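You operate a simulated robot arm through the tools that you are given. There is no shell and no other tool. Be economical: measure what you need, move in short steps, check, and stop when the job is done.

The job below is to be done with a simulated robot arm. You get a single attempt, and the scene is never put back.

TASK
Pile some things up. At the end: the green biscuit pack (marked "LEMON") from the bare end of the sideboard stands on top of the cocoa muffin; the grey coiled lead (marked "SOUND") from the bare end of the sideboard is on the tea corner, with the blue nut can (marked "NUTS") from there on top of it and the teal succulent on top of that; whatever was shut is shut again. Leave all else as you found it, and nothing knocked over.

The check looks at the end state, three seconds after you hand in, the way a careful person would. Anything else that was tipped, shoved, dropped, spilled or broken makes it a failure.

THE ROBOT
A 7-joint arm with a two-finger parallel gripper, fixed in place. Base frame: the origin is at the foot of the arm, x ahead of it, y to its left, z up. Readings come in cm, degrees, newtons and seconds.
With the tool pointing down near the work surface it reaches from about 24 to 68 cm from the base axis. Its first joint turns from -66.0 to 66.0 degrees. Payload 2.4 kg.
The tool frame sits at the grasp point between the pads (the TCP): z along the fingers, y along the line on which they close. The tips reach 3 cm beyond it. Largest opening 9.4 cm; finger width 2.8, thickness 1; the body of the gripper, 5 by 9.6 cm, starts 5.5 cm behind the TCP.
Orientation is that of the tool frame in the base frame, as a unit quaternion [x, y, z, w]. With the fingers straight down and closing along the base's y, the tool's x points along the base's -x, its y along +y and its z along -z.

THE INTERFACE
- The arm moves only by the tool nudge_tool. Its argument "moves" is a list of rows, each a list of 7 numbers: the turn, a rotation vector about the tool's x, y, z in degrees, then the shift along the tool's x, y, z in cm, then the closure in counts, from 0 (fully open) to 255 (shut). In form: [[rx, ry, rz, dx, dy, dz, hand], ...]. A call has 1 to 12 rows; each row is the pose to reach, as a shift and turn from the pose commanded when the call began, along the tool's axes at that moment. Rows are played at 5 a second. More than 5 cm and 8.6 degrees between two rows, or a gripper value outside its range, and nothing of the call is played. A pose out of reach is approached as far as the arm can. The call stops where the force on the tool passes 40 N (or 10 N more than at its start, if that is more) or the arm is blocked; 0.2 s more then pass. Each finger travels about 15.3 cm/s and halts on what it meets, pressing with about 30 N; the grip force reading is that of the motor and also rises with nothing between the fingers. The clock runs only during rows and for 0.2 s after the last one: add rows that repeat a pose to give the fingers time. It gives the time, the measured TCP pose, the force on the tool (base axes), the opening and the grip force at its end, in the units of the frame above (readings bear some noise).
- Cameras (640 x 400 px; columns grow to the right, rows downward): "scene" is fixed at [3.47, 47.94, 142.83]; the picture's right is [-0.72, -0.69, 0.00], its down [-0.50, 0.52, -0.70] and it looks along [0.48, -0.50, -0.72] (base axes); focal length 340 px, centre (320, 200). "wrist" rides on the gripper at [7.6, 1.4, -10.2] in the tool frame; the picture's right is [-0.18, 0.98, 0.00], its down [-0.75, -0.14, -0.64] and it looks along [-0.63, -0.12, 0.77] (tool axes); focal length 243 px, centre (320, 200). There is no depth. A picture from a camera that has moved, and an enlarged one, comes with that camera's place and axes in the base frame and with its lens.
- snapshot(camera): a new picture of that camera. It takes no simulated time.
- inspect(camera, box): a new picture of the part [left, top, right, bottom] of that camera's present view, enlarged. It takes no simulated time.
- sign_off(): hands the job in; it is judged then, once.

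Work in short steps. Places have to be worked out from the pictures, the camera data and where the tool is seen: move nearer, look again, correct. Check each grasp and each placing, and mend what went wrong. You have 120 turns and 64 pictures in all, those below and enlarged ones among them. Open the gripper and draw the arm clear of the work before you hand the job in, unless the task says otherwise; then end with one line.

The tools are called by a JSON object that holds its "fn" and its "kwargs". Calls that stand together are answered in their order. nudge_tool: Moves the arm, as the interface text tells. Its arguments: {"type":"object","properties":{"moves":{"type":"array"}},"required":["moves"]} The other tools are called the same way: snapshot (camera) takes a picture; inspect (camera, box) takes an enlarged picture of a part of a camera's view; sign_off () hands the job in.

At the start:

```text
time: 0.0
eef_pos: [26.13, 31.78, 113.02]
tcp_rot: [0.0, 1.0, 0.001, 0.0]
force: [0.4, 0.1, 0.1]
finger_gap: 9.43
gripper_force: 0.0
```

scene: 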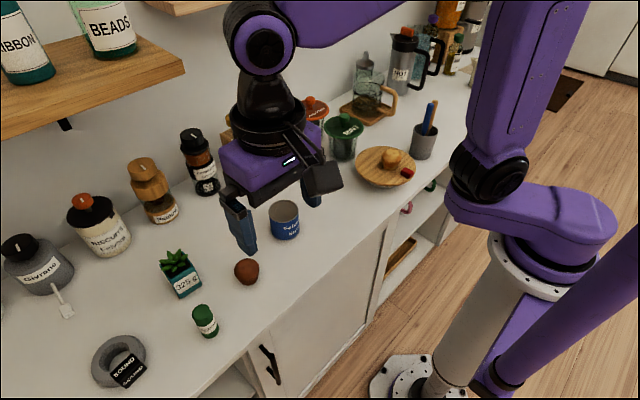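
wrist: 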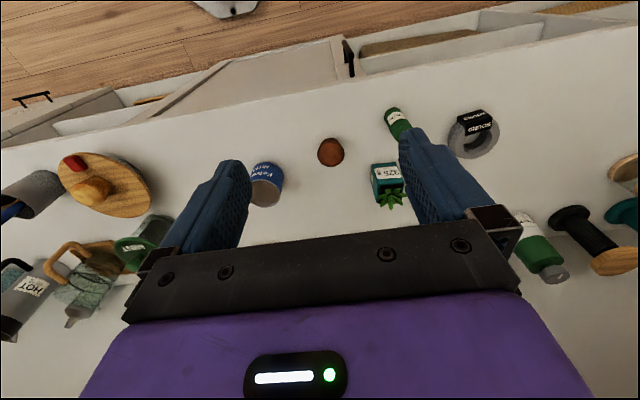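

I'll enlarge the parts of the views with labels and the tea corner to identify things.

{"fn": "inspect", "kwargs": {"camera": "scene", "box": [60, 180, 340, 400]}}

{"fn": "inspect", "kwargs": {"camera": "scene", "box": [280, 0, 500, 200]}}

{"fn": "inspect", "kwargs": {"camera": "wrist", "box": [0, 80, 320, 340]}}

```text
1.82 times, centred on (200, 290) of scene
camera zoom: at [3.47, 47.94, 142.83], right [-0.72, -0.69, 0.0], down [-0.5, 0.52, -0.7], along [0.48, -0.5, -0.72], focal length 618 px, centre (538, 36)
```

zoom: 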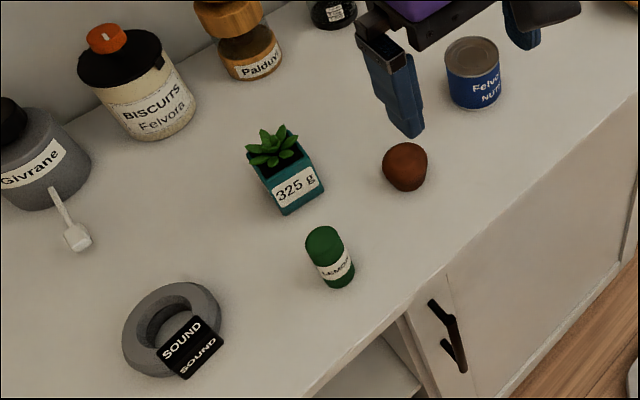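

```text
2.00 times, centred on (390, 100) of scene
camera zoom: at [3.47, 47.94, 142.83], right [-0.72, -0.69, 0.0], down [-0.5, 0.52, -0.7], along [0.48, -0.5, -0.72], focal length 680 px, centre (180, 400)
```

zoom: 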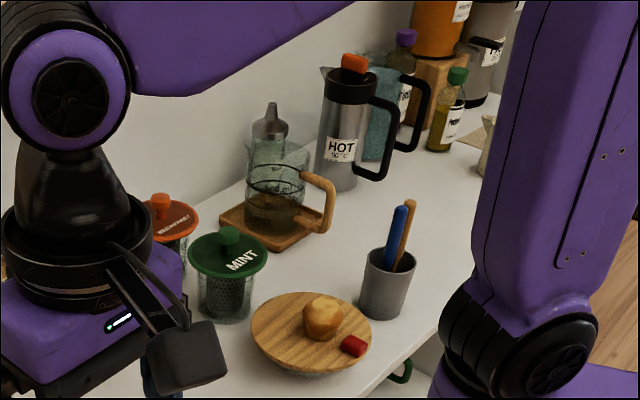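

```text
1.54 times, centred on (160, 210) of wrist
camera zoom: at [18.49, 33.09, 123.24], right [0.18, 0.98, 0.0], down [0.75, -0.14, 0.64], along [0.63, -0.12, -0.77], focal length 373 px, centre (566, 185)
```

zoom: 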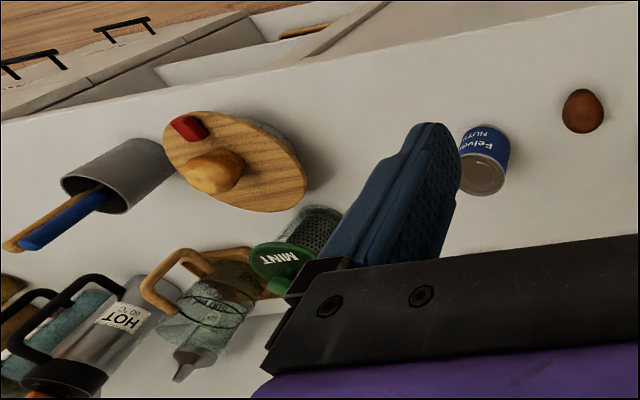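

Nothing yet says which spot is the tea corner; it looks like the area by the tea jars and teapot. I shift the hand to the right (base −y) to look there.

{"fn": "nudge_tool", "kwargs": {"moves": [[0, 0, 0, 0, -5, 0, 0], [0, 0, 0, 0, -10, 0, 0], [0, 0, 0, 0, -15, 0, 0], [0, 0, 0, 0, -20, 0, 0], [0, 0, 0, 0, -25, 0, 0], [0, 0, 0, 0, -30, 0, 0], [0, 0, 0, 0, -30, 0, 0]]}}

{"fn": "snapshot", "kwargs": {"camera": "wrist"}}

{"fn": "snapshot", "kwargs": {"camera": "scene"}}

```text
time: 1.6
eef_pos: [26.0, 1.73, 113.02]
tcp_rot: [-0.001, 1.0, 0.0, -0.001]
force: [0.2, -0.2, 0.7]
finger_gap: 9.4
gripper_force: 0.0
```

```text
58 pictures are left
camera wrist: at [18.47, 3.08, 123.21], right [0.18, 0.98, 0.0], down [0.75, -0.14, 0.64], along [0.63, -0.12, -0.77], focal length 243 px, centre (320, 200)
```

wrist: 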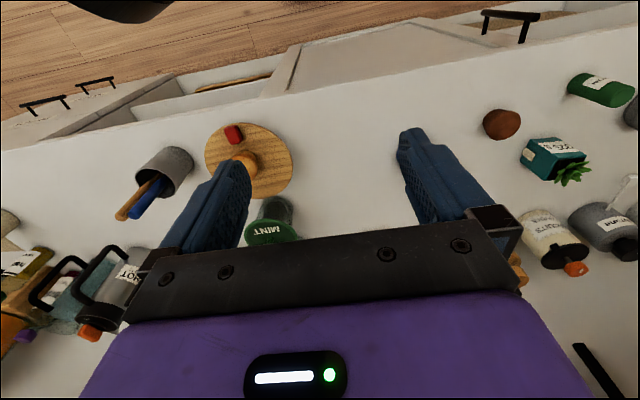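

```text
57 pictures are left
```

scene: 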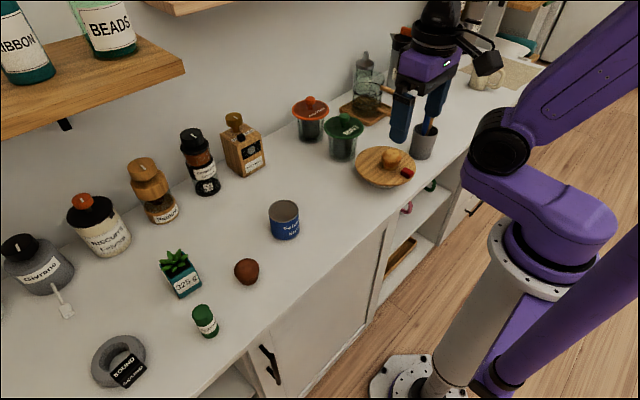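

I enlarge the tea area and the bare end now that the arm is away.

{"fn": "inspect", "kwargs": {"camera": "scene", "box": [260, 50, 480, 200]}}

{"fn": "inspect", "kwargs": {"camera": "scene", "box": [70, 230, 310, 400]}}

```text
2.67 times, centred on (370, 125) of scene
camera zoom: at [3.47, 47.94, 142.83], right [-0.72, -0.69, 0.0], down [-0.5, 0.52, -0.7], along [0.48, -0.5, -0.72], focal length 907 px, centre (187, 400)
```

zoom: 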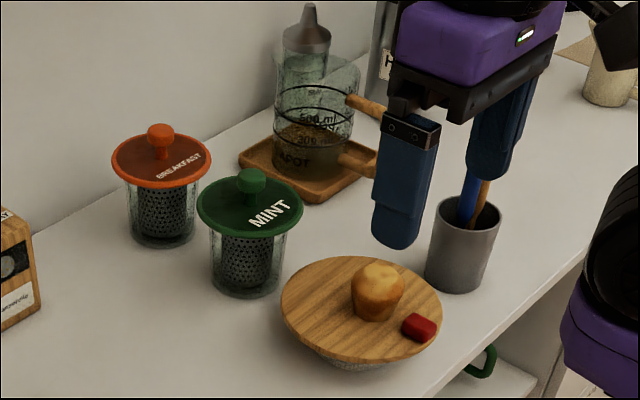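

```text
2.35 times, centred on (190, 315) of scene
camera zoom: at [3.47, 47.94, 142.83], right [-0.72, -0.69, 0.0], down [-0.5, 0.52, -0.7], along [0.48, -0.5, -0.72], focal length 800 px, centre (626, -71)
```

zoom: 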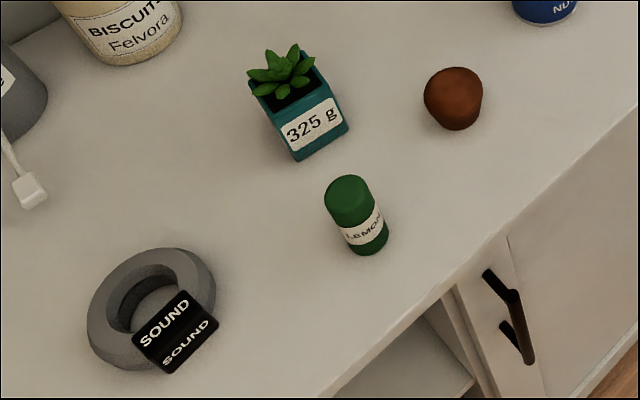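

The gap between plate, MINT jar, trivet and cup (about (49,−27)) is plainly in the tea corner and wide enough for the ~9.3 cm ring. The lead is around (42.5,57), so I go over its near edge, turning the hand ~143° so that the fingers close radially.

{"fn": "nudge_tool", "kwargs": {"moves": [[0, 0, -8.5, -1.1, 4, 0, 0], [0, 0, -17, -2.2, 8, 0, 0], [0, 0, -25.5, -3.3, 12, 0, 0], [0, 0, -34, -4.4, 16, 0, 0], [0, 0, -42.5, -5.5, 20, 0, 0], [0, 0, -51, -6.6, 24, 0, 0], [0, 0, -59.5, -7.7, 28, 0, 0], [0, 0, -68, -8.8, 32, 0, 0], [0, 0, -76.5, -9.9, 36, 0, 0], [0, 0, -85, -11, 40, 0, 0], [0, 0, -93.5, -12.1, 44, 0, 0], [0, 0, -102, -13, 48, 0, 0]]}}

```text
time: 4.2
eef_pos: [39.15, 49.74, 112.94]
tcp_rot: [0.778, -0.628, 0.0, 0.002]
force: [0.5, -0.2, -1.2]
finger_gap: 9.39
gripper_force: 0.1
```

Now I finish the turn and descend to z≈97 above the near ring edge.

{"fn": "nudge_tool", "kwargs": {"moves": [[0, 0, -8.2, -0.8, -0.4, 3.2, 0], [0, 0, -16.4, -1.6, -0.8, 6.4, 0], [0, 0, -24.6, -2.4, -1.2, 9.6, 0], [0, 0, -32.8, -3.2, -1.6, 12.8, 0], [0, 0, -41, -4.07, -2, 16, 0], [0, 0, -41, -4.07, -2, 16, 0]]}}

{"fn": "snapshot", "kwargs": {"camera": "wrist"}}

{"fn": "inspect", "kwargs": {"camera": "scene", "box": [40, 220, 300, 400]}}

```text
time: 5.6
eef_pos: [40.29, 54.18, 96.88]
tcp_rot: [0.948, -0.317, 0.0, 0.0]
force: [0.2, -0.6, -0.1]
finger_gap: 9.4
gripper_force: 0.0
```

```text
54 pictures are left
camera wrist: at [45.49, 48.37, 107.25], right [-0.74, -0.68, 0.0], down [-0.52, 0.56, 0.64], along [-0.43, 0.47, -0.77], focal length 243 px, centre (320, 200)
```

wrist: 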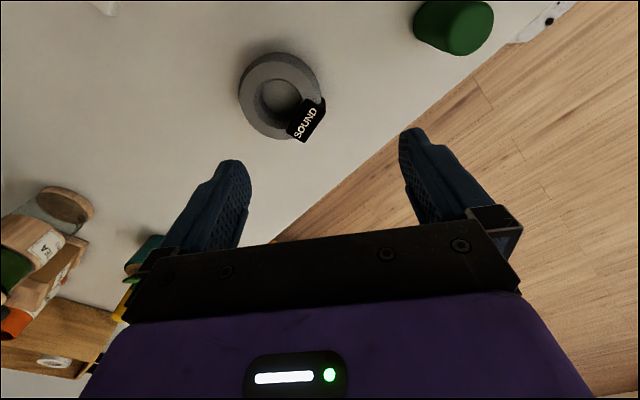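

```text
2.22 times, centred on (170, 310) of scene
camera zoom: at [3.47, 47.94, 142.83], right [-0.72, -0.69, 0.0], down [-0.5, 0.52, -0.7], along [0.48, -0.5, -0.72], focal length 756 px, centre (653, -44)
```

zoom: 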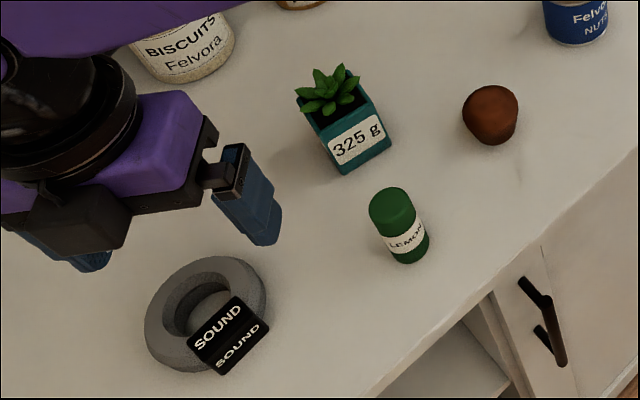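

The ring centre comes out near (43.3,57), with the tag on its −x side. I'll grip its −y wall around (42.5,53.9), so I turn 22° more, shift and drop to z≈90 for a closer look.

{"fn": "nudge_tool", "kwargs": {"moves": [[0, 0, -7.4, 0.7, -0.4, 2, 0], [0, 0, -14.8, 1.3, -0.8, 4, 0], [0, 0, -22, 1.94, -1.08, 6.5, 0], [0, 0, -22, 1.94, -1.08, 6.5, 0]]}}

{"fn": "snapshot", "kwargs": {"camera": "wrist"}}

```text
time: 6.6
eef_pos: [42.46, 53.84, 90.59]
tcp_rot: [0.992, -0.13, 0.0, 0.0]
force: [0.2, -0.1, 0.1]
finger_gap: 9.4
gripper_force: 0.1
```

```text
52 pictures are left
camera wrist: at [49.49, 50.45, 100.78], right [-0.43, -0.9, 0.0], down [-0.69, 0.33, 0.64], along [-0.58, 0.28, -0.77], focal length 243 px, centre (320, 200)
```

wrist: 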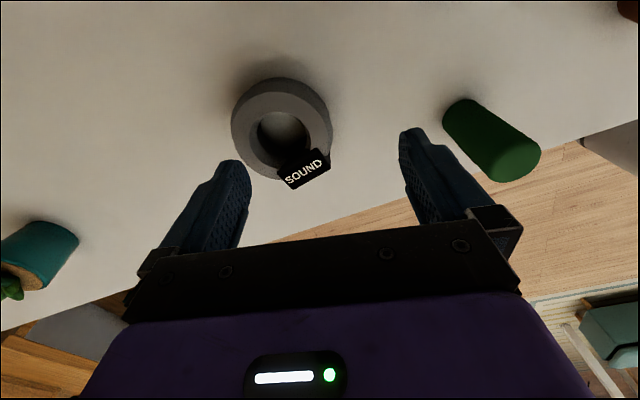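

Ring centre confirmed at (43.3,56.9), wall from r≈2.1 to 4.0, tag at the −x side, clear of my grip. I set the opening to 3.8 cm and go down in steps.

{"fn": "nudge_tool", "kwargs": {"moves": [[0, 0, 0, 0, -0.35, 0, 152], [0, 0, 0, 0, -0.35, 0, 152], [0, 0, 0, 0, -0.35, 2.5, 152], [0, 0, 0, 0, -0.35, 4.2, 152], [0, 0, 0, 0, -0.35, 4.2, 152]]}}

{"fn": "snapshot", "kwargs": {"camera": "wrist"}}

```text
time: 7.8
eef_pos: [42.62, 54.25, 86.6]
tcp_rot: [0.991, -0.131, 0.002, -0.003]
force: [-2.1, -5.7, 26.0]
finger_gap: 3.51
gripper_force: 0.0
```

```text
51 pictures are left
camera wrist: at [49.6, 50.83, 96.83], right [-0.43, -0.9, -0.01], down [-0.69, 0.33, 0.64], along [-0.58, 0.28, -0.77], focal length 243 px, centre (320, 200)
```

wrist: 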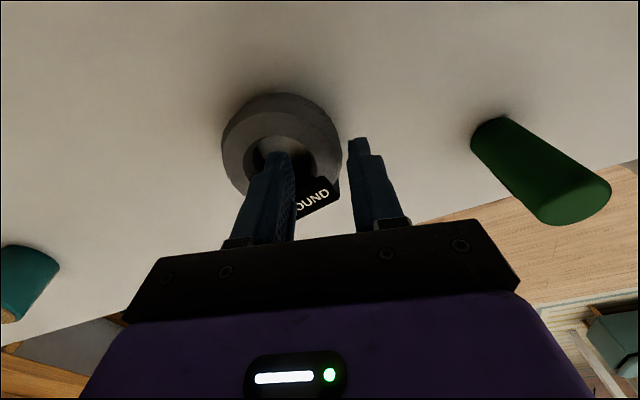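

Contact came early (tips at z≈83.6, 26 N), so I back off a little and look closely.

{"fn": "nudge_tool", "kwargs": {"moves": [[0, 0, 0, 0, 0, -1, 152], [0, 0, 0, 0, 0, -1, 152]]}}

{"fn": "inspect", "kwargs": {"camera": "wrist", "box": [200, 70, 420, 230]}}

{"fn": "inspect", "kwargs": {"camera": "scene", "box": [50, 290, 220, 400]}}

```text
time: 8.4
eef_pos: [42.51, 54.22, 87.12]
tcp_rot: [0.991, -0.131, 0.0, 0.002]
force: [-0.5, 0.2, -0.7]
finger_gap: 3.79
gripper_force: 0.0
```

```text
2.50 times, centred on (310, 150) of wrist
camera zoom: at [49.5, 50.74, 97.4], right [-0.43, -0.9, 0.0], down [-0.69, 0.33, 0.64], along [-0.58, 0.28, -0.77], focal length 606 px, centre (345, 325)
```

zoom: 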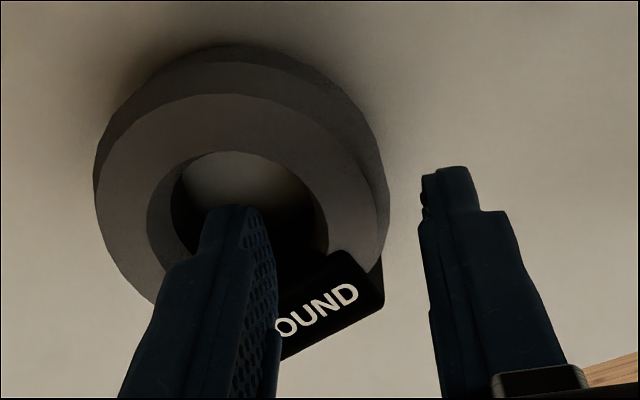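

```text
3.64 times, centred on (135, 345) of scene
camera zoom: at [3.47, 47.94, 142.83], right [-0.72, -0.69, 0.0], down [-0.5, 0.52, -0.7], along [0.48, -0.5, -0.72], focal length 1237 px, centre (993, -327)
```

zoom: 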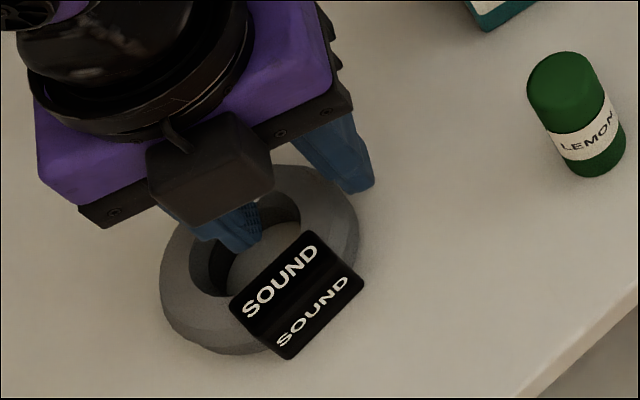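

The tip contact at z≈83.6 matches a ring ~3.6 cm high whose hole seems solid to touch. I'll instead grip it across the outside (≈8.7 cm across, hand opens 9.4): rise, open fully, and turn back to a yaw of about 23°.

{"fn": "nudge_tool", "kwargs": {"moves": [[0, 0, 0, 0, 0, -3.5, 152], [0, 0, 0, 0, 0, -7, 0], [0, 0, 8.5, 0, 0, -7, 0], [0, 0, 17, 0, 0, -7, 0], [0, 0, 25.5, 0, 0, -7, 0], [0, 0, 34, 0, 0, -7, 0], [0, 0, 42.5, 0, 0, -7, 0], [0, 0, 51, 0, 0, -7, 0], [0, 0, 59.5, 0, 0, -7, 0], [0, 0, 68, 0, 0, -7, 0], [0, 0, 76.5, 0, 0, -7, 0], [0, 0, 85, 0, 0, -7, 0]]}}

{"fn": "nudge_tool", "kwargs": {"moves": [[0, 0, 8.2, 0, 0, 0, 0], [0, 0, 16.4, 0, 0, 0, 0], [0, 0, 24.6, 0, 0, 0, 0], [0, 0, 32.8, 0, 0, 0, 0], [0, 0, 41, 0, 0, 0, 0], [0, 0, 49.2, 0, 0, 0, 0], [0, 0, 57, 0, 0, 0, 0], [0, 0, 57, 0, 0, 0, 0]]}}

{"fn": "snapshot", "kwargs": {"camera": "wrist"}}

```text
time: 11.0
eef_pos: [42.45, 54.13, 94.19]
tcp_rot: [-0.642, 0.767, -0.001, 0.0]
force: [-0.6, 0.9, 0.2]
finger_gap: 9.42
gripper_force: 0.0
```

```text
time: 12.8
eef_pos: [42.6, 54.11, 94.32]
tcp_rot: [-0.199, 0.98, -0.001, 0.0]
force: [-0.7, -0.7, 0.1]
finger_gap: 9.42
gripper_force: 0.0
```

```text
48 pictures are left
camera wrist: at [34.96, 52.43, 104.53], right [-0.21, 0.98, 0.0], down [0.75, 0.16, 0.64], along [0.63, 0.14, -0.77], focal length 243 px, centre (320, 200)
```

wrist: 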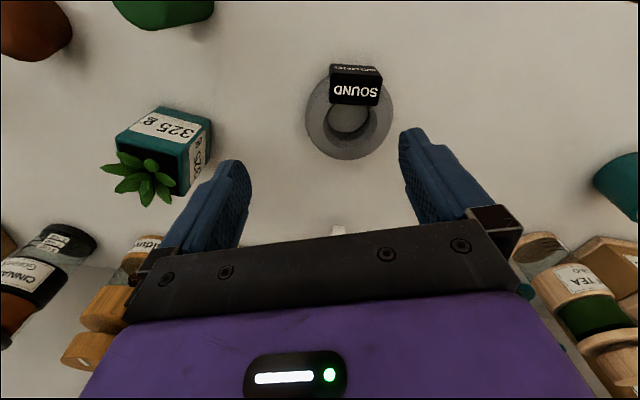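

Ring centre refines to about (43.0,56.9). I go to (42.1,56.5) at z≈89.5 with an 8° outward lean about the closing axis to gain reach.

{"fn": "nudge_tool", "kwargs": {"moves": [[0, -4, 0, -0.25, 1.2, 1, 0], [0, -8, 0, -0.51, 2.37, 2.5, 0], [0, -8, 0, -0.51, 2.37, 4.8, 0], [0, -8, 0, -0.51, 2.37, 4.8, 0]]}}

{"fn": "snapshot", "kwargs": {"camera": "wrist"}}

{"fn": "inspect", "kwargs": {"camera": "scene", "box": [50, 270, 240, 400]}}

```text
time: 13.8
eef_pos: [42.05, 56.62, 89.54]
tcp_rot: [-0.198, 0.978, 0.014, 0.069]
force: [0.3, -0.2, -0.3]
finger_gap: 9.39
gripper_force: 0.1
```

```text
47 pictures are left
camera wrist: at [33.23, 54.36, 98.6], right [-0.22, 0.98, 0.03], down [0.66, 0.13, 0.74], along [0.72, 0.18, -0.67], focal length 243 px, centre (320, 200)
```

wrist: 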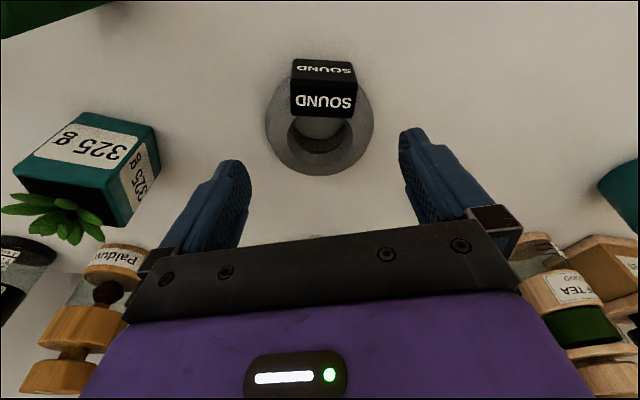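

```text
3.08 times, centred on (145, 335) of scene
camera zoom: at [3.47, 47.94, 142.83], right [-0.72, -0.69, 0.0], down [-0.5, 0.52, -0.7], along [0.48, -0.5, -0.72], focal length 1047 px, centre (858, -215)
```

zoom: 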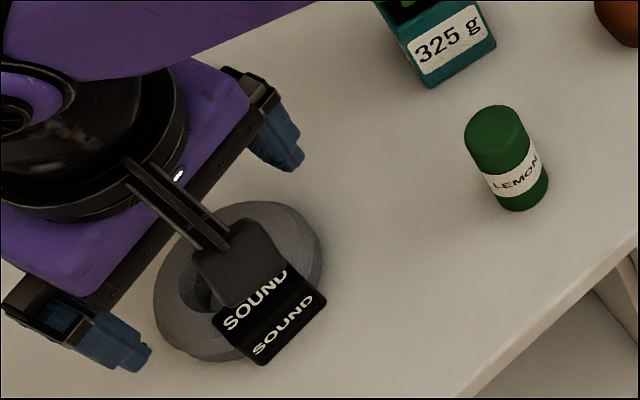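

The ring (8.4 cm across) is centred between the open fingers. I lower straight down to z≈83.7 and check.

{"fn": "nudge_tool", "kwargs": {"moves": [[0, 0, 0, 0.28, 0, 1.98, 0], [0, 0, 0, 0.49, 0, 3.47, 0], [0, 0, 0, 0.66, 0, 4.75, 0], [0, 0, 0, 0.81, 0, 5.79, 0], [0, 0, 0, 0.81, 0, 5.79, 0]]}}

{"fn": "snapshot", "kwargs": {"camera": "wrist"}}

```text
time: 15.0
eef_pos: [42.01, 56.71, 83.63]
tcp_rot: [-0.199, 0.978, 0.014, 0.069]
force: [-0.3, 0.1, -1.3]
finger_gap: 9.43
gripper_force: 0.0
```

```text
45 pictures are left
camera wrist: at [33.26, 54.31, 92.74], right [-0.22, 0.98, 0.03], down [0.66, 0.13, 0.74], along [0.72, 0.18, -0.67], focal length 243 px, centre (320, 200)
```

wrist: 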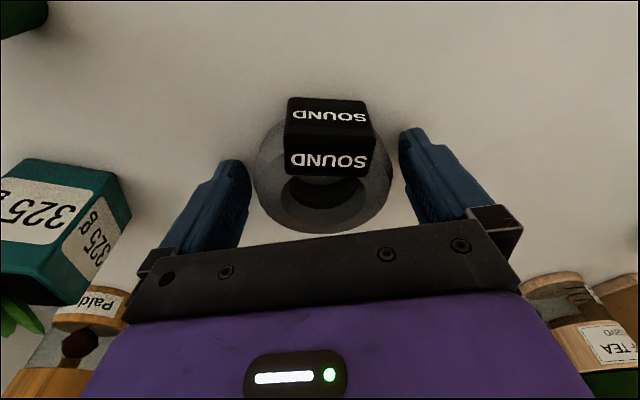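

No contact, ring between the pads. I advance 0.5 cm outward for a better pad overlap, then close.

{"fn": "nudge_tool", "kwargs": {"moves": [[0, 0, 0, -0.5, 0, 0.07, 0], [0, 0, 0, -0.5, 0, 0.07, 100], [0, 0, 0, -0.5, 0, 0.07, 255], [0, 0, 0, -0.5, 0, 0.07, 255]]}}

```text
time: 16.0
eef_pos: [42.51, 56.74, 83.62]
tcp_rot: [-0.198, 0.978, 0.014, 0.068]
force: [1.4, -2.1, -0.4]
finger_gap: 8.01
gripper_force: 30.1
```

Gripped at 8.0 cm with 30 N. I lift vertically and check.

{"fn": "nudge_tool", "kwargs": {"moves": [[0, 0, 0, -0.14, 0, -0.99, 255], [0, 0, 0, -0.28, 0, -1.98, 255], [0, 0, 0, -0.83, 0, -5.94, 255], [0, 0, 0, -1.39, 0, -9.9, 255], [0, 0, 0, -1.95, 0, -13.9, 255], [0, 0, 0, -1.95, 0, -13.9, 255]]}}

{"fn": "snapshot", "kwargs": {"camera": "wrist"}}

{"fn": "snapshot", "kwargs": {"camera": "scene"}}

```text
time: 17.4
eef_pos: [42.47, 56.86, 97.65]
tcp_rot: [-0.199, 0.978, 0.013, 0.068]
force: [-1.0, -0.6, -1.6]
finger_gap: 8.0
gripper_force: 29.7
```

```text
44 pictures are left
camera wrist: at [33.64, 54.49, 106.74], right [-0.22, 0.98, 0.03], down [0.66, 0.13, 0.74], along [0.72, 0.18, -0.67], focal length 243 px, centre (320, 200)
```

wrist: 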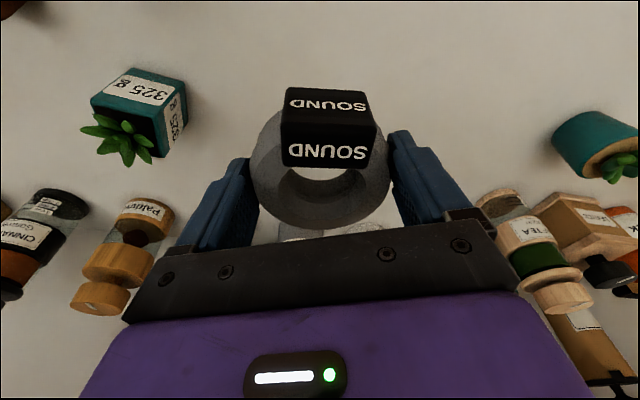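

```text
43 pictures are left
```

scene: 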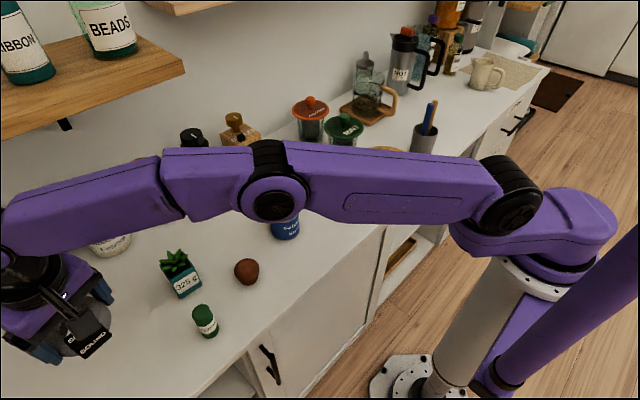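

Held firmly. A second teal plant-like thing shows at the right of the wrist view, so I enlarge it before going on.

{"fn": "inspect", "kwargs": {"camera": "wrist", "box": [480, 60, 640, 220]}}

```text
2.50 times, centred on (560, 140) of wrist
camera zoom: at [33.64, 54.49, 106.74], right [-0.22, 0.98, 0.03], down [0.66, 0.13, 0.74], along [0.72, 0.18, -0.67], focal length 606 px, centre (-280, 350)
```

zoom: 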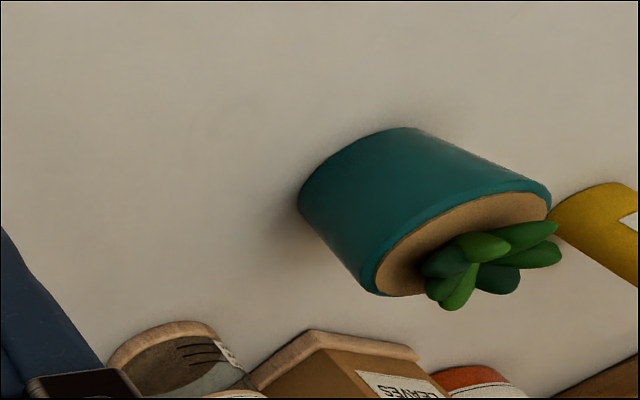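

That one lies out of reach (~100 cm); the square "325 g" one is the reachable teal succulent. Now I carry the lead towards the tea corner, keeping its tilt to the vertical, first half.

{"fn": "nudge_tool", "kwargs": {"moves": [[0.45, 0, 3.17, 1.23, -3.98, -1.03, 255], [0.89, 0, 6.34, 2.46, -7.96, -2.06, 255], [1.34, 0, 9.51, 3.69, -11.94, -3.09, 255], [1.78, 0, 12.68, 4.92, -15.92, -4.12, 255], [2.23, 0, 15.85, 6.15, -19.9, -5.16, 255], [2.67, 0, 19.0, 7.37, -23.9, -6.19, 255], [3.12, 0, 22.2, 8.6, -27.9, -7.22, 255], [3.56, 0, 25.4, 9.83, -31.8, -8.25, 255], [4.0, 0, 28.5, 11.06, -35.8, -9.28, 255], [4.45, 0, 31.7, 12.29, -39.8, -10.31, 255]]}}

```text
time: 19.6
eef_pos: [45.5, 14.81, 106.16]
tcp_rot: [0.078, 0.994, -0.006, 0.07]
force: [-0.4, -1.2, -0.7]
finger_gap: 8.03
gripper_force: 30.1
```

Still held. Second half, to above (48.7,−26.7) at z≈106 with yaw −40°.

{"fn": "nudge_tool", "kwargs": {"moves": [[0.43, 0, 3.07, -0.95, -4.05, 0.13, 255], [0.86, 0, 6.14, -1.9, -8.1, 0.27, 255], [1.29, 0, 9.2, -2.86, -12.15, 0.4, 255], [1.72, 0, 12.3, -3.8, -16.2, 0.54, 255], [2.15, 0, 15.35, -4.77, -20.25, 0.67, 255], [2.59, 0, 18.4, -5.7, -24.3, 0.8, 255], [3.0, 0, 21.5, -6.7, -28.35, 0.94, 255], [3.45, 0, 24.6, -7.6, -32.4, 1.07, 255], [3.88, 0, 27.6, -8.6, -36.45, 1.2, 255], [4.31, 0, 30.7, -9.54, -40.5, 1.34, 255], [4.31, 0, 30.7, -9.54, -40.5, 1.34, 255]]}}

{"fn": "snapshot", "kwargs": {"camera": "wrist"}}

{"fn": "snapshot", "kwargs": {"camera": "scene"}}

```text
time: 22.0
eef_pos: [48.75, -26.68, 106.12]
tcp_rot: [0.342, 0.937, -0.024, 0.065]
force: [-0.1, 0.0, -1.6]
finger_gap: 8.02
gripper_force: 30.2
```

```text
41 pictures are left
camera wrist: at [42.77, -19.98, 115.25], right [0.77, 0.64, 0.03], down [0.41, -0.53, 0.74], along [0.48, -0.56, -0.67], focal length 243 px, centre (320, 200)
```

wrist: 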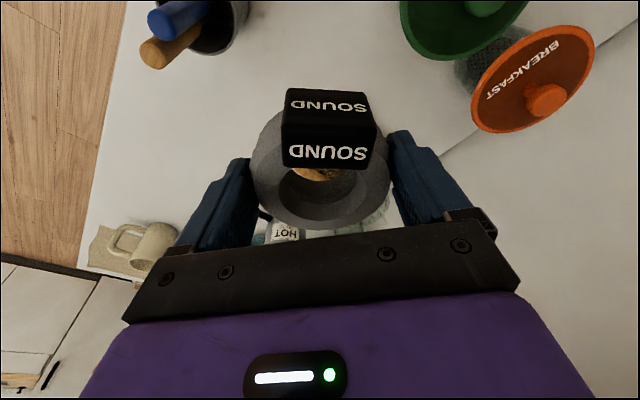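

```text
40 pictures are left
```

scene: 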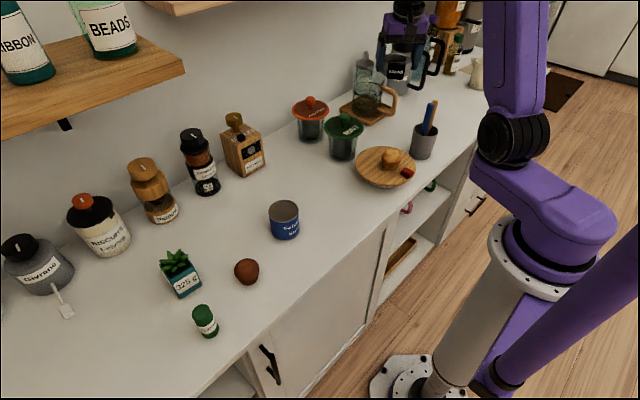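

Layout agrees with my estimates. I descend 15 cm vertically and look.

{"fn": "nudge_tool", "kwargs": {"moves": [[0, 0, 0, 0.56, 0, 3.96, 255], [0, 0, 0, 1.11, 0, 7.9, 255], [0, 0, 0, 1.67, 0, 11.9, 255], [0, 0, 0, 2.09, 0, 14.85, 255], [0, 0, 0, 2.09, 0, 14.85, 255]]}}

{"fn": "snapshot", "kwargs": {"camera": "wrist"}}

{"fn": "inspect", "kwargs": {"camera": "scene", "box": [280, 40, 480, 200]}}

```text
time: 23.2
eef_pos: [48.67, -26.75, 91.18]
tcp_rot: [0.341, 0.937, -0.024, 0.066]
force: [-0.3, 0.3, -1.2]
finger_gap: 8.03
gripper_force: 29.8
```

```text
39 pictures are left
camera wrist: at [42.74, -19.89, 100.18], right [0.77, 0.64, 0.03], down [0.41, -0.53, 0.74], along [0.48, -0.56, -0.67], focal length 243 px, centre (320, 200)
```

wrist: 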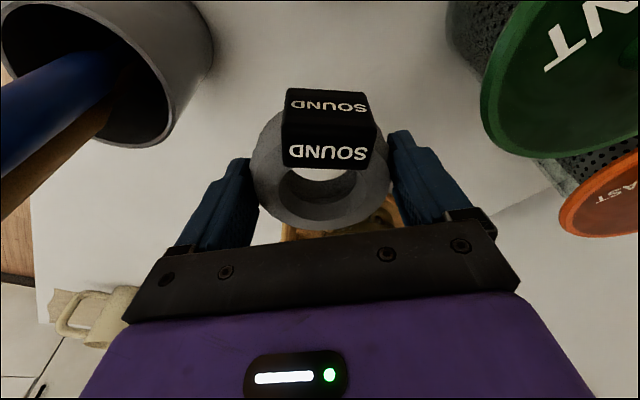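

```text
2.50 times, centred on (380, 120) of scene
camera zoom: at [3.48, 47.94, 142.83], right [-0.72, -0.69, 0.0], down [-0.5, 0.52, -0.7], along [0.48, -0.5, -0.72], focal length 850 px, centre (170, 400)
```

zoom: 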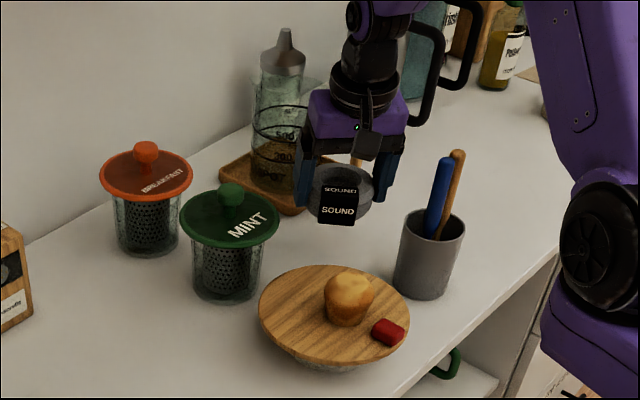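

All clear around. I lower the rest to the pick-up height (z≈83.65).

{"fn": "nudge_tool", "kwargs": {"moves": [[0, 0, 0, 0.42, 0, 2.97, 255], [0, 0, 0, 0.76, 0, 5.45, 255], [0, 0, 0, 0.97, 0, 6.93, 255], [0, 0, 0, 1.05, 0, 7.45, 255], [0, 0, 0, 1.05, 0, 7.45, 255]]}}

```text
time: 24.4
eef_pos: [48.61, -26.62, 83.59]
tcp_rot: [0.341, 0.938, -0.024, 0.065]
force: [-2.9, 2.2, 6.9]
finger_gap: 8.04
gripper_force: 30.3
```

Light contact (7 N): it is down. I open and rise straight up.

{"fn": "nudge_tool", "kwargs": {"moves": [[0, 0, 0, 0, 0, 0, 20], [0, 0, 0, 0, 0, 0, 0], [0, 0, 0, 0, 0, 0, 0], [0, 0, 0, -0.42, 0, -2.97, 0], [0, 0, 0, -0.97, 0, -6.9, 0], [0, 0, 0, -1.53, 0, -10.9, 0], [0, 0, 0, -2.09, 0, -14.85, 0], [0, 0, 0, -2.64, 0, -18.8, 0], [0, 0, 0, -2.64, 0, -18.8, 0]]}}

{"fn": "snapshot", "kwargs": {"camera": "wrist"}}

{"fn": "inspect", "kwargs": {"camera": "scene", "box": [280, 40, 480, 200]}}

```text
time: 26.4
eef_pos: [48.56, -26.76, 102.64]
tcp_rot: [0.341, 0.938, -0.024, 0.066]
force: [0.2, 0.2, -0.3]
finger_gap: 9.43
gripper_force: 0.1
```

```text
37 pictures are left
camera wrist: at [42.7, -19.95, 111.73], right [0.77, 0.64, 0.03], down [0.41, -0.53, 0.74], along [0.48, -0.56, -0.67], focal length 243 px, centre (320, 200)
```

wrist: 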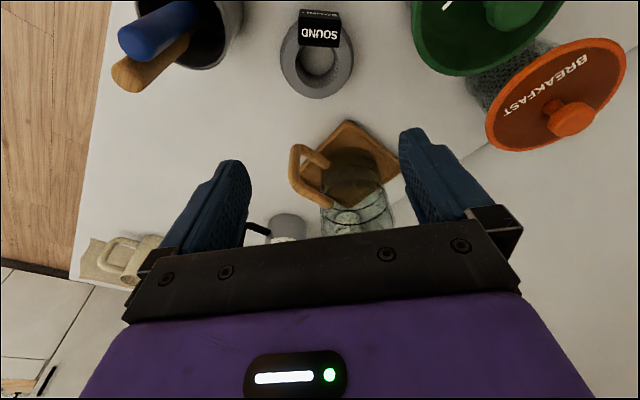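

```text
2.50 times, centred on (380, 120) of scene
camera zoom: at [3.47, 47.94, 142.83], right [-0.72, -0.69, 0.0], down [-0.5, 0.52, -0.7], along [0.48, -0.5, -0.72], focal length 850 px, centre (170, 400)
```

zoom: 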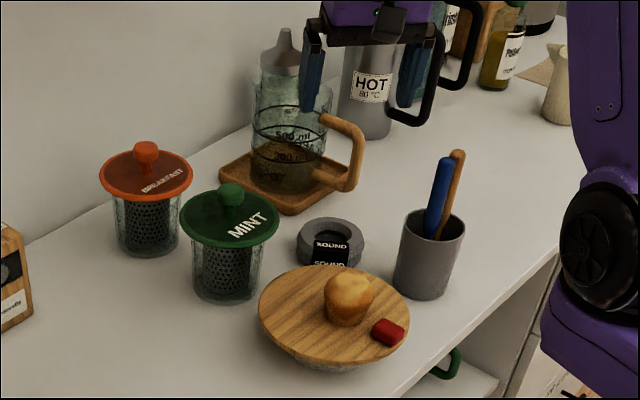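

The lead lies flat in the tea corner, centred at about (49.1,−27.1). Next the nut can at about (42.3,18.4): I move over there, turning to yaw 0.

{"fn": "nudge_tool", "kwargs": {"moves": [[-0.56, 0, -3.96, 3.3, 3.08, -0.77, 0], [-1.11, 0, -7.9, 6.6, 6.16, -1.53, 0], [-1.67, 0, -11.9, 9.9, 9.24, -2.3, 0], [-2.2, 0, -15.8, 13.2, 12.3, -3.07, 0], [-2.8, 0, -19.8, 16.5, 15.4, -3.8, 0], [-3.3, 0, -23.8, 19.8, 18.5, -4.6, 0], [-3.9, 0, -27.7, 23.1, 21.6, -5.4, 0], [-4.4, 0, -31.7, 26.4, 24.6, -6.1, 0], [-5.0, 0, -35.6, 29.7, 27.7, -6.9, 0], [-5.56, 0, -39.6, 33.0, 30.8, -7.67, 0]]}}

{"fn": "nudge_tool", "kwargs": {"moves": [[0, 4, 0, 0, 0, 2, 0], [0, 8, 0, 0, 0, 4, 0], [0, 8, 0, 0, 0, 6, 0], [0, 8, 0, 0, 0, 6, 0]]}}

{"fn": "snapshot", "kwargs": {"camera": "wrist"}}

{"fn": "inspect", "kwargs": {"camera": "scene", "box": [200, 160, 360, 300]}}

```text
time: 28.6
eef_pos: [42.67, 18.65, 105.52]
tcp_rot: [-0.001, 0.998, 0.0, 0.07]
force: [-0.5, -0.2, -0.2]
finger_gap: 9.41
gripper_force: 0.0
```

```text
time: 29.6
eef_pos: [43.38, 18.68, 99.81]
tcp_rot: [-0.001, 1.0, 0.0, 0.0]
force: [0.4, -0.6, -0.6]
finger_gap: 9.42
gripper_force: 0.0
```

```text
35 pictures are left
camera wrist: at [35.91, 19.9, 109.96], right [0.18, 0.98, 0.0], down [0.75, -0.14, 0.64], along [0.63, -0.12, -0.77], focal length 243 px, centre (320, 200)
```

wrist: 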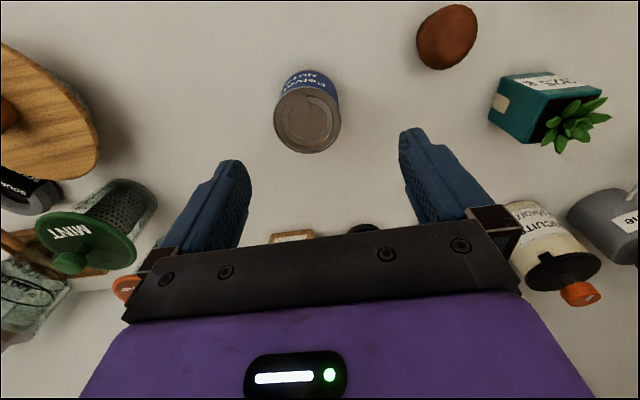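

```text
2.86 times, centred on (280, 230) of scene
camera zoom: at [3.47, 47.94, 142.83], right [-0.72, -0.69, 0.0], down [-0.5, 0.52, -0.7], along [0.48, -0.5, -0.72], focal length 972 px, centre (434, 114)
```

zoom: 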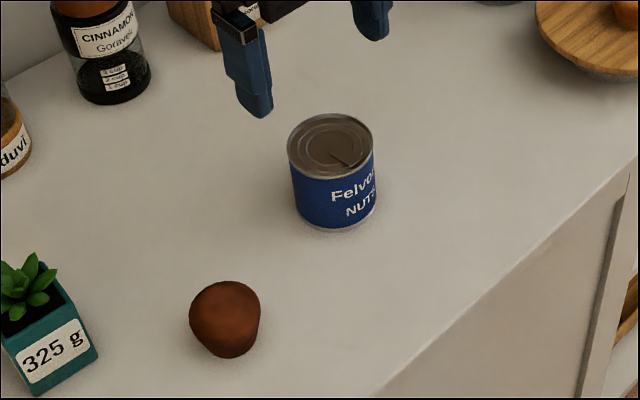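

The can: top centre (44.7,16.9,86), 6 cm tall, 6.7 across. I centre over it and lower to z≈83.5, then close.

{"fn": "nudge_tool", "kwargs": {"moves": [[0, 0, 0, -1.2, -1.7, 3, 0], [0, 0, 0, -1.2, -1.7, 7, 0], [0, 0, 0, -1.2, -1.7, 11, 0], [0, 0, 0, -1.2, -1.7, 14, 0], [0, 0, 0, -1.2, -1.7, 16.2, 0], [0, 0, 0, -1.2, -1.7, 16.2, 0]]}}

{"fn": "snapshot", "kwargs": {"camera": "wrist"}}

```text
time: 31.0
eef_pos: [44.75, 16.94, 83.45]
tcp_rot: [0.0, 1.0, 0.0, -0.001]
force: [0.6, -0.6, 0.9]
finger_gap: 9.41
gripper_force: 0.1
```

```text
33 pictures are left
camera wrist: at [37.14, 18.23, 93.72], right [0.18, 0.98, 0.0], down [0.75, -0.14, 0.64], along [0.63, -0.12, -0.77], focal length 243 px, centre (320, 200)
```

wrist: 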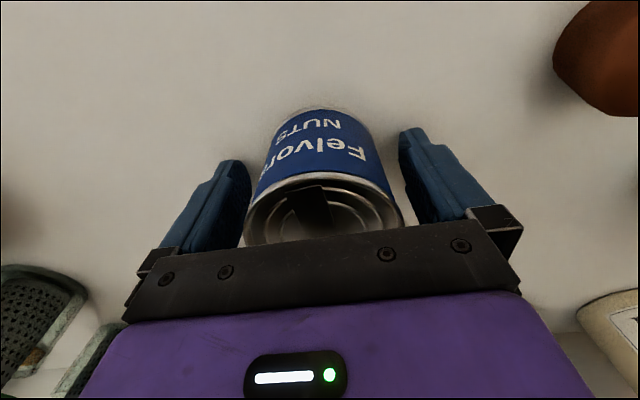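

Centred. Close and lift.

{"fn": "nudge_tool", "kwargs": {"moves": [[0, 0, 0, 0, 0, 0, 120], [0, 0, 0, 0, 0, 0, 255], [0, 0, 0, 0, 0, 0, 255], [0, 0, 0, 0, 0, -2, 255], [0, 0, 0, 0, 0, -6, 255], [0, 0, 0, 0, 0, -11, 255], [0, 0, 0, 0, 0, -16, 255], [0, 0, 0, 0, 0, -21, 255], [0, 0, 0, 0, 0, -21, 255]]}}

{"fn": "snapshot", "kwargs": {"camera": "wrist"}}

```text
time: 33.0
eef_pos: [44.67, 16.99, 104.49]
tcp_rot: [0.0, 1.0, -0.001, 0.0]
force: [-0.1, 0.3, -0.9]
finger_gap: 6.65
gripper_force: 30.2
```

```text
32 pictures are left
camera wrist: at [37.09, 18.31, 114.73], right [0.18, 0.98, 0.0], down [0.75, -0.14, 0.64], along [0.63, -0.12, -0.77], focal length 243 px, centre (320, 200)
```

wrist: 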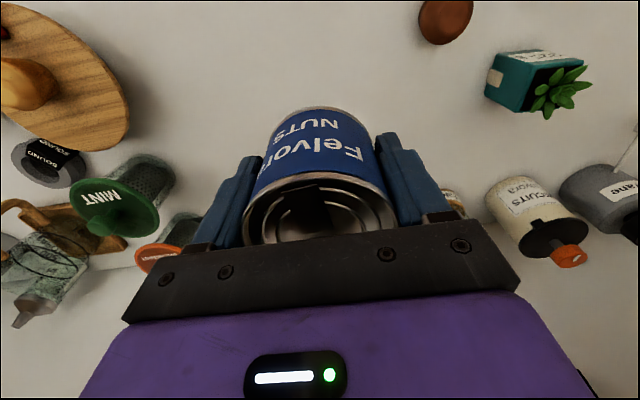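

Held at 6.65 cm. Carry it over the lead at (49.1,−27.05), turning to yaw −40°.

{"fn": "nudge_tool", "kwargs": {"moves": [[0, 0, 4, -0.44, -4.4, -0.5, 255], [0, 0, 8, -0.88, -8.8, -1, 255], [0, 0, 12, -1.3, -13.2, -1.5, 255], [0, 0, 16, -1.8, -17.6, -1.5, 255], [0, 0, 20, -2.2, -22, -1.5, 255], [0, 0, 24, -2.65, -26.4, -1.5, 255], [0, 0, 28, -3.1, -30.8, -1.5, 255], [0, 0, 32, -3.5, -35.2, -1.5, 255], [0, 0, 36, -4, -39.6, -1.5, 255], [0, 0, 40, -4.43, -44.05, -1.5, 255], [0, 0, 40, -4.43, -44.05, -1.5, 255]]}}

{"fn": "nudge_tool", "kwargs": {"moves": [[0, 0, 0, 0, 0, 4.5, 255], [0, 0, 0, 0, 0, 9, 255], [0, 0, 0, 0, 0, 13.5, 255], [0, 0, 0, 0, 0, 16, 255], [0, 0, 0, 0, 0, 16, 255]]}}

{"fn": "inspect", "kwargs": {"camera": "scene", "box": [310, 80, 450, 190]}}

{"fn": "snapshot", "kwargs": {"camera": "wrist"}}

```text
time: 35.4
eef_pos: [49.22, -27.3, 106.0]
tcp_rot: [0.343, 0.939, 0.0, 0.0]
force: [0.0, -0.1, -0.2]
finger_gap: 6.66
gripper_force: 30.2
```

```text
time: 36.6
eef_pos: [49.04, -27.2, 89.93]
tcp_rot: [0.342, 0.94, 0.0, 0.0]
force: [-0.4, -0.8, 0.1]
finger_gap: 6.64
gripper_force: 30.4
```

```text
3.64 times, centred on (380, 135) of scene
camera zoom: at [3.47, 47.94, 142.83], right [-0.72, -0.69, 0.0], down [-0.5, 0.52, -0.7], along [0.48, -0.5, -0.72], focal length 1237 px, centre (102, 436)
```

zoom: 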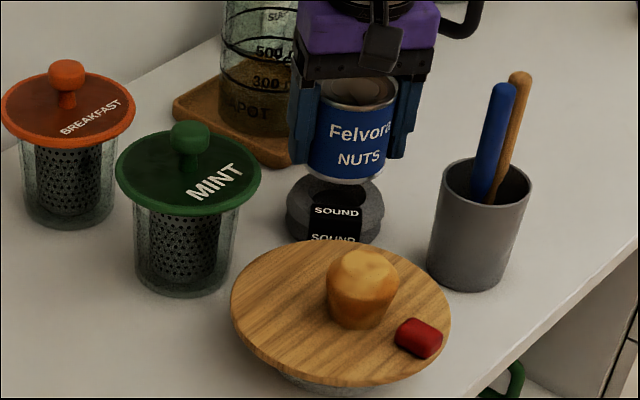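

```text
30 pictures are left
camera wrist: at [44.23, -21.3, 100.17], right [0.77, 0.63, 0.0], down [0.49, -0.59, 0.64], along [0.41, -0.5, -0.77], focal length 243 px, centre (320, 200)
```

wrist: 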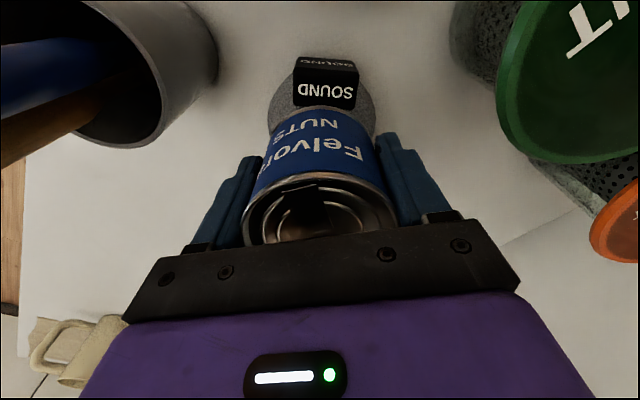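

Well aligned above the lead. I lower gently to contact, expected near TCP z≈87.1.

{"fn": "nudge_tool", "kwargs": {"moves": [[0, 0, 0, 0, 0, 1.5, 255], [0, 0, 0, 0, 0, 2.2, 255], [0, 0, 0, 0, 0, 2.4, 255], [0, 0, 0, 0, 0, 2.4, 255]]}}

```text
time: 37.6
eef_pos: [49.05, -27.16, 87.56]
tcp_rot: [0.342, 0.94, 0.0, 0.001]
force: [0.5, -0.2, -0.4]
finger_gap: 6.66
gripper_force: 29.3
```

No contact yet; continue in small steps.

{"fn": "nudge_tool", "kwargs": {"moves": [[0, 0, 0, 0, 0, 0.2, 255], [0, 0, 0, 0, 0, 0.4, 255], [0, 0, 0, 0, 0, 0.4, 255]]}}

```text
time: 38.4
eef_pos: [49.09, -27.2, 87.02]
tcp_rot: [0.341, 0.94, 0.0, 0.001]
force: [-0.2, -0.3, -0.6]
finger_gap: 6.63
gripper_force: 29.9
```

{"fn": "nudge_tool", "kwargs": {"moves": [[0, 0, 0, 0, 0, 0.2, 255], [0, 0, 0, 0, 0, 0.4, 255], [0, 0, 0, 0, 0, 0.4, 255]]}}

{"fn": "inspect", "kwargs": {"camera": "scene", "box": [340, 90, 440, 170]}}

```text
time: 39.2
eef_pos: [49.3, -27.3, 86.85]
tcp_rot: [0.342, 0.94, -0.001, 0.002]
force: [-1.3, -2.1, 23.6]
finger_gap: 6.57
gripper_force: 30.0
```

```text
5.00 times, centred on (390, 130) of scene
camera zoom: at [3.44, 47.96, 142.82], right [-0.72, -0.69, 0.0], down [-0.5, 0.52, -0.7], along [0.48, -0.5, -0.72], focal length 1701 px, centre (-30, 550)
```

zoom: 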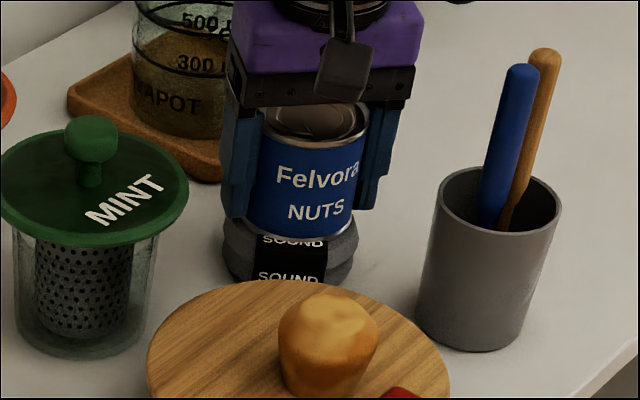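

Contact at z≈86.85 (can foot at ≈83.4), the can upright. I ease off slightly, release and rise.

{"fn": "nudge_tool", "kwargs": {"moves": [[0, 0, 0, 0, 0, -0.15, 255], [0, 0, 0, 0, 0, -0.15, 80], [0, 0, 0, 0, 0, -0.15, 0], [0, 0, 0, 0, 0, -0.15, 0], [0, 0, 0, 0, 0, -3, 0], [0, 0, 0, 0, 0, -7, 0], [0, 0, 0, 0, 0, -12, 0], [0, 0, 0, 0, 0, -17, 0], [0, 0, 0, 0, 0, -20, 0], [0, 0, 0, 0, 0, -20, 0]]}}

{"fn": "snapshot", "kwargs": {"camera": "wrist"}}

{"fn": "inspect", "kwargs": {"camera": "scene", "box": [340, 90, 440, 170]}}

```text
time: 41.4
eef_pos: [49.07, -27.03, 106.81]
tcp_rot: [0.342, 0.94, -0.001, 0.0]
force: [-0.1, 0.2, -0.1]
finger_gap: 9.43
gripper_force: 0.0
```

```text
28 pictures are left
camera wrist: at [44.22, -21.19, 117.15], right [0.77, 0.63, 0.0], down [0.49, -0.59, 0.64], along [0.41, -0.5, -0.77], focal length 243 px, centre (320, 200)
```

wrist: 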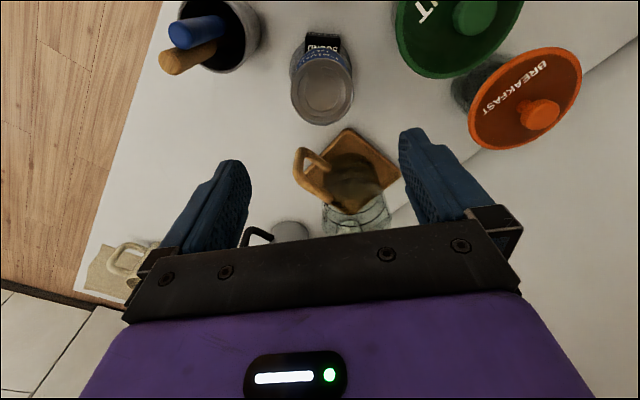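

```text
5.00 times, centred on (390, 130) of scene
camera zoom: at [3.47, 47.94, 142.83], right [-0.72, -0.69, 0.0], down [-0.5, 0.52, -0.7], along [0.48, -0.5, -0.72], focal length 1701 px, centre (-30, 550)
```

zoom: 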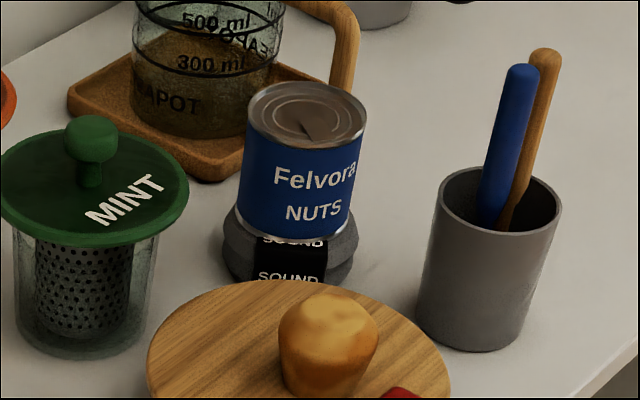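

The stack so far stands upright, can top centre (49.3,−27.1,≈89.5). Now to the succulent at about (46.7,41.8).

{"fn": "nudge_tool", "kwargs": {"moves": [[0, 0, -5, 2.9, 3.2, 0, 0], [0, 0, -10, 5.75, 6.4, 0, 0], [0, 0, -15, 8.6, 9.6, 0, 0], [0, 0, -20, 11.5, 12.8, 0, 0], [0, 0, -25, 14.4, 16, 0, 0], [0, 0, -30, 17.2, 19.3, 0, 0], [0, 0, -35, 20.1, 22.5, 0, 0], [0, 0, -40, 23, 25.7, 0, 0]]}}

{"fn": "nudge_tool", "kwargs": {"moves": [[0, 0, 0, 0.2, 4.5, 0, 0], [0, 0, 0, 0.4, 9, 0, 0], [0, 0, 0, 0.6, 13.5, 0, 0], [0, 0, 0, 0.8, 18, 0, 0], [0, 0, 0, 1, 22.5, 1, 0], [0, 0, 0, 1.2, 27, 3, 0], [0, 0, 0, 1.2, 31.5, 5, 0], [0, 0, 0, 1.2, 34.4, 7, 0], [0, 0, 0, 1.2, 34.4, 7, 0]]}}

{"fn": "snapshot", "kwargs": {"camera": "wrist"}}

{"fn": "inspect", "kwargs": {"camera": "scene", "box": [130, 220, 290, 350]}}

```text
time: 43.2
eef_pos: [47.89, 7.43, 106.89]
tcp_rot: [0.001, 1.0, 0.0, 0.001]
force: [-0.6, 0.8, -1.3]
finger_gap: 9.4
gripper_force: 0.0
```

```text
time: 45.2
eef_pos: [46.9, 41.67, 99.68]
tcp_rot: [0.001, 1.0, 0.0, 0.0]
force: [-0.6, 0.5, 0.6]
finger_gap: 9.4
gripper_force: 0.1
```

```text
26 pictures are left
camera wrist: at [39.26, 43.05, 110.07], right [0.18, 0.98, 0.0], down [0.75, -0.14, 0.64], along [0.63, -0.12, -0.77], focal length 243 px, centre (320, 200)
```

wrist: 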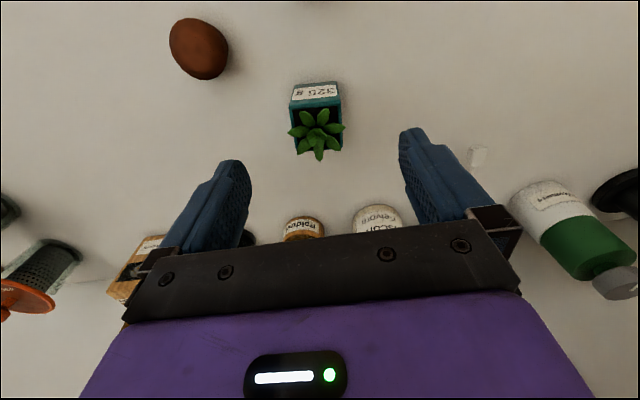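

```text
3.08 times, centred on (210, 285) of scene
camera zoom: at [3.47, 47.94, 142.83], right [-0.72, -0.69, 0.0], down [-0.5, 0.52, -0.7], along [0.48, -0.5, -0.72], focal length 1047 px, centre (658, -62)
```

zoom: 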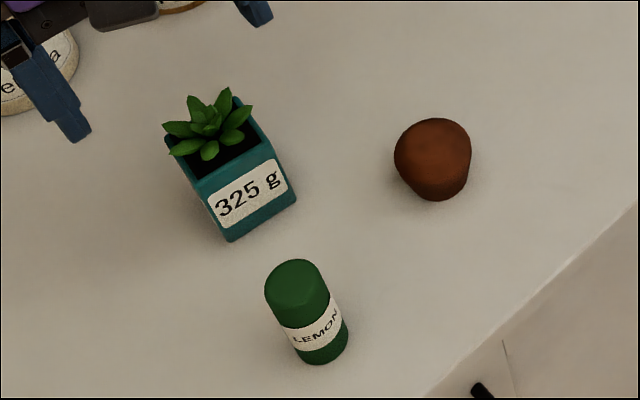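

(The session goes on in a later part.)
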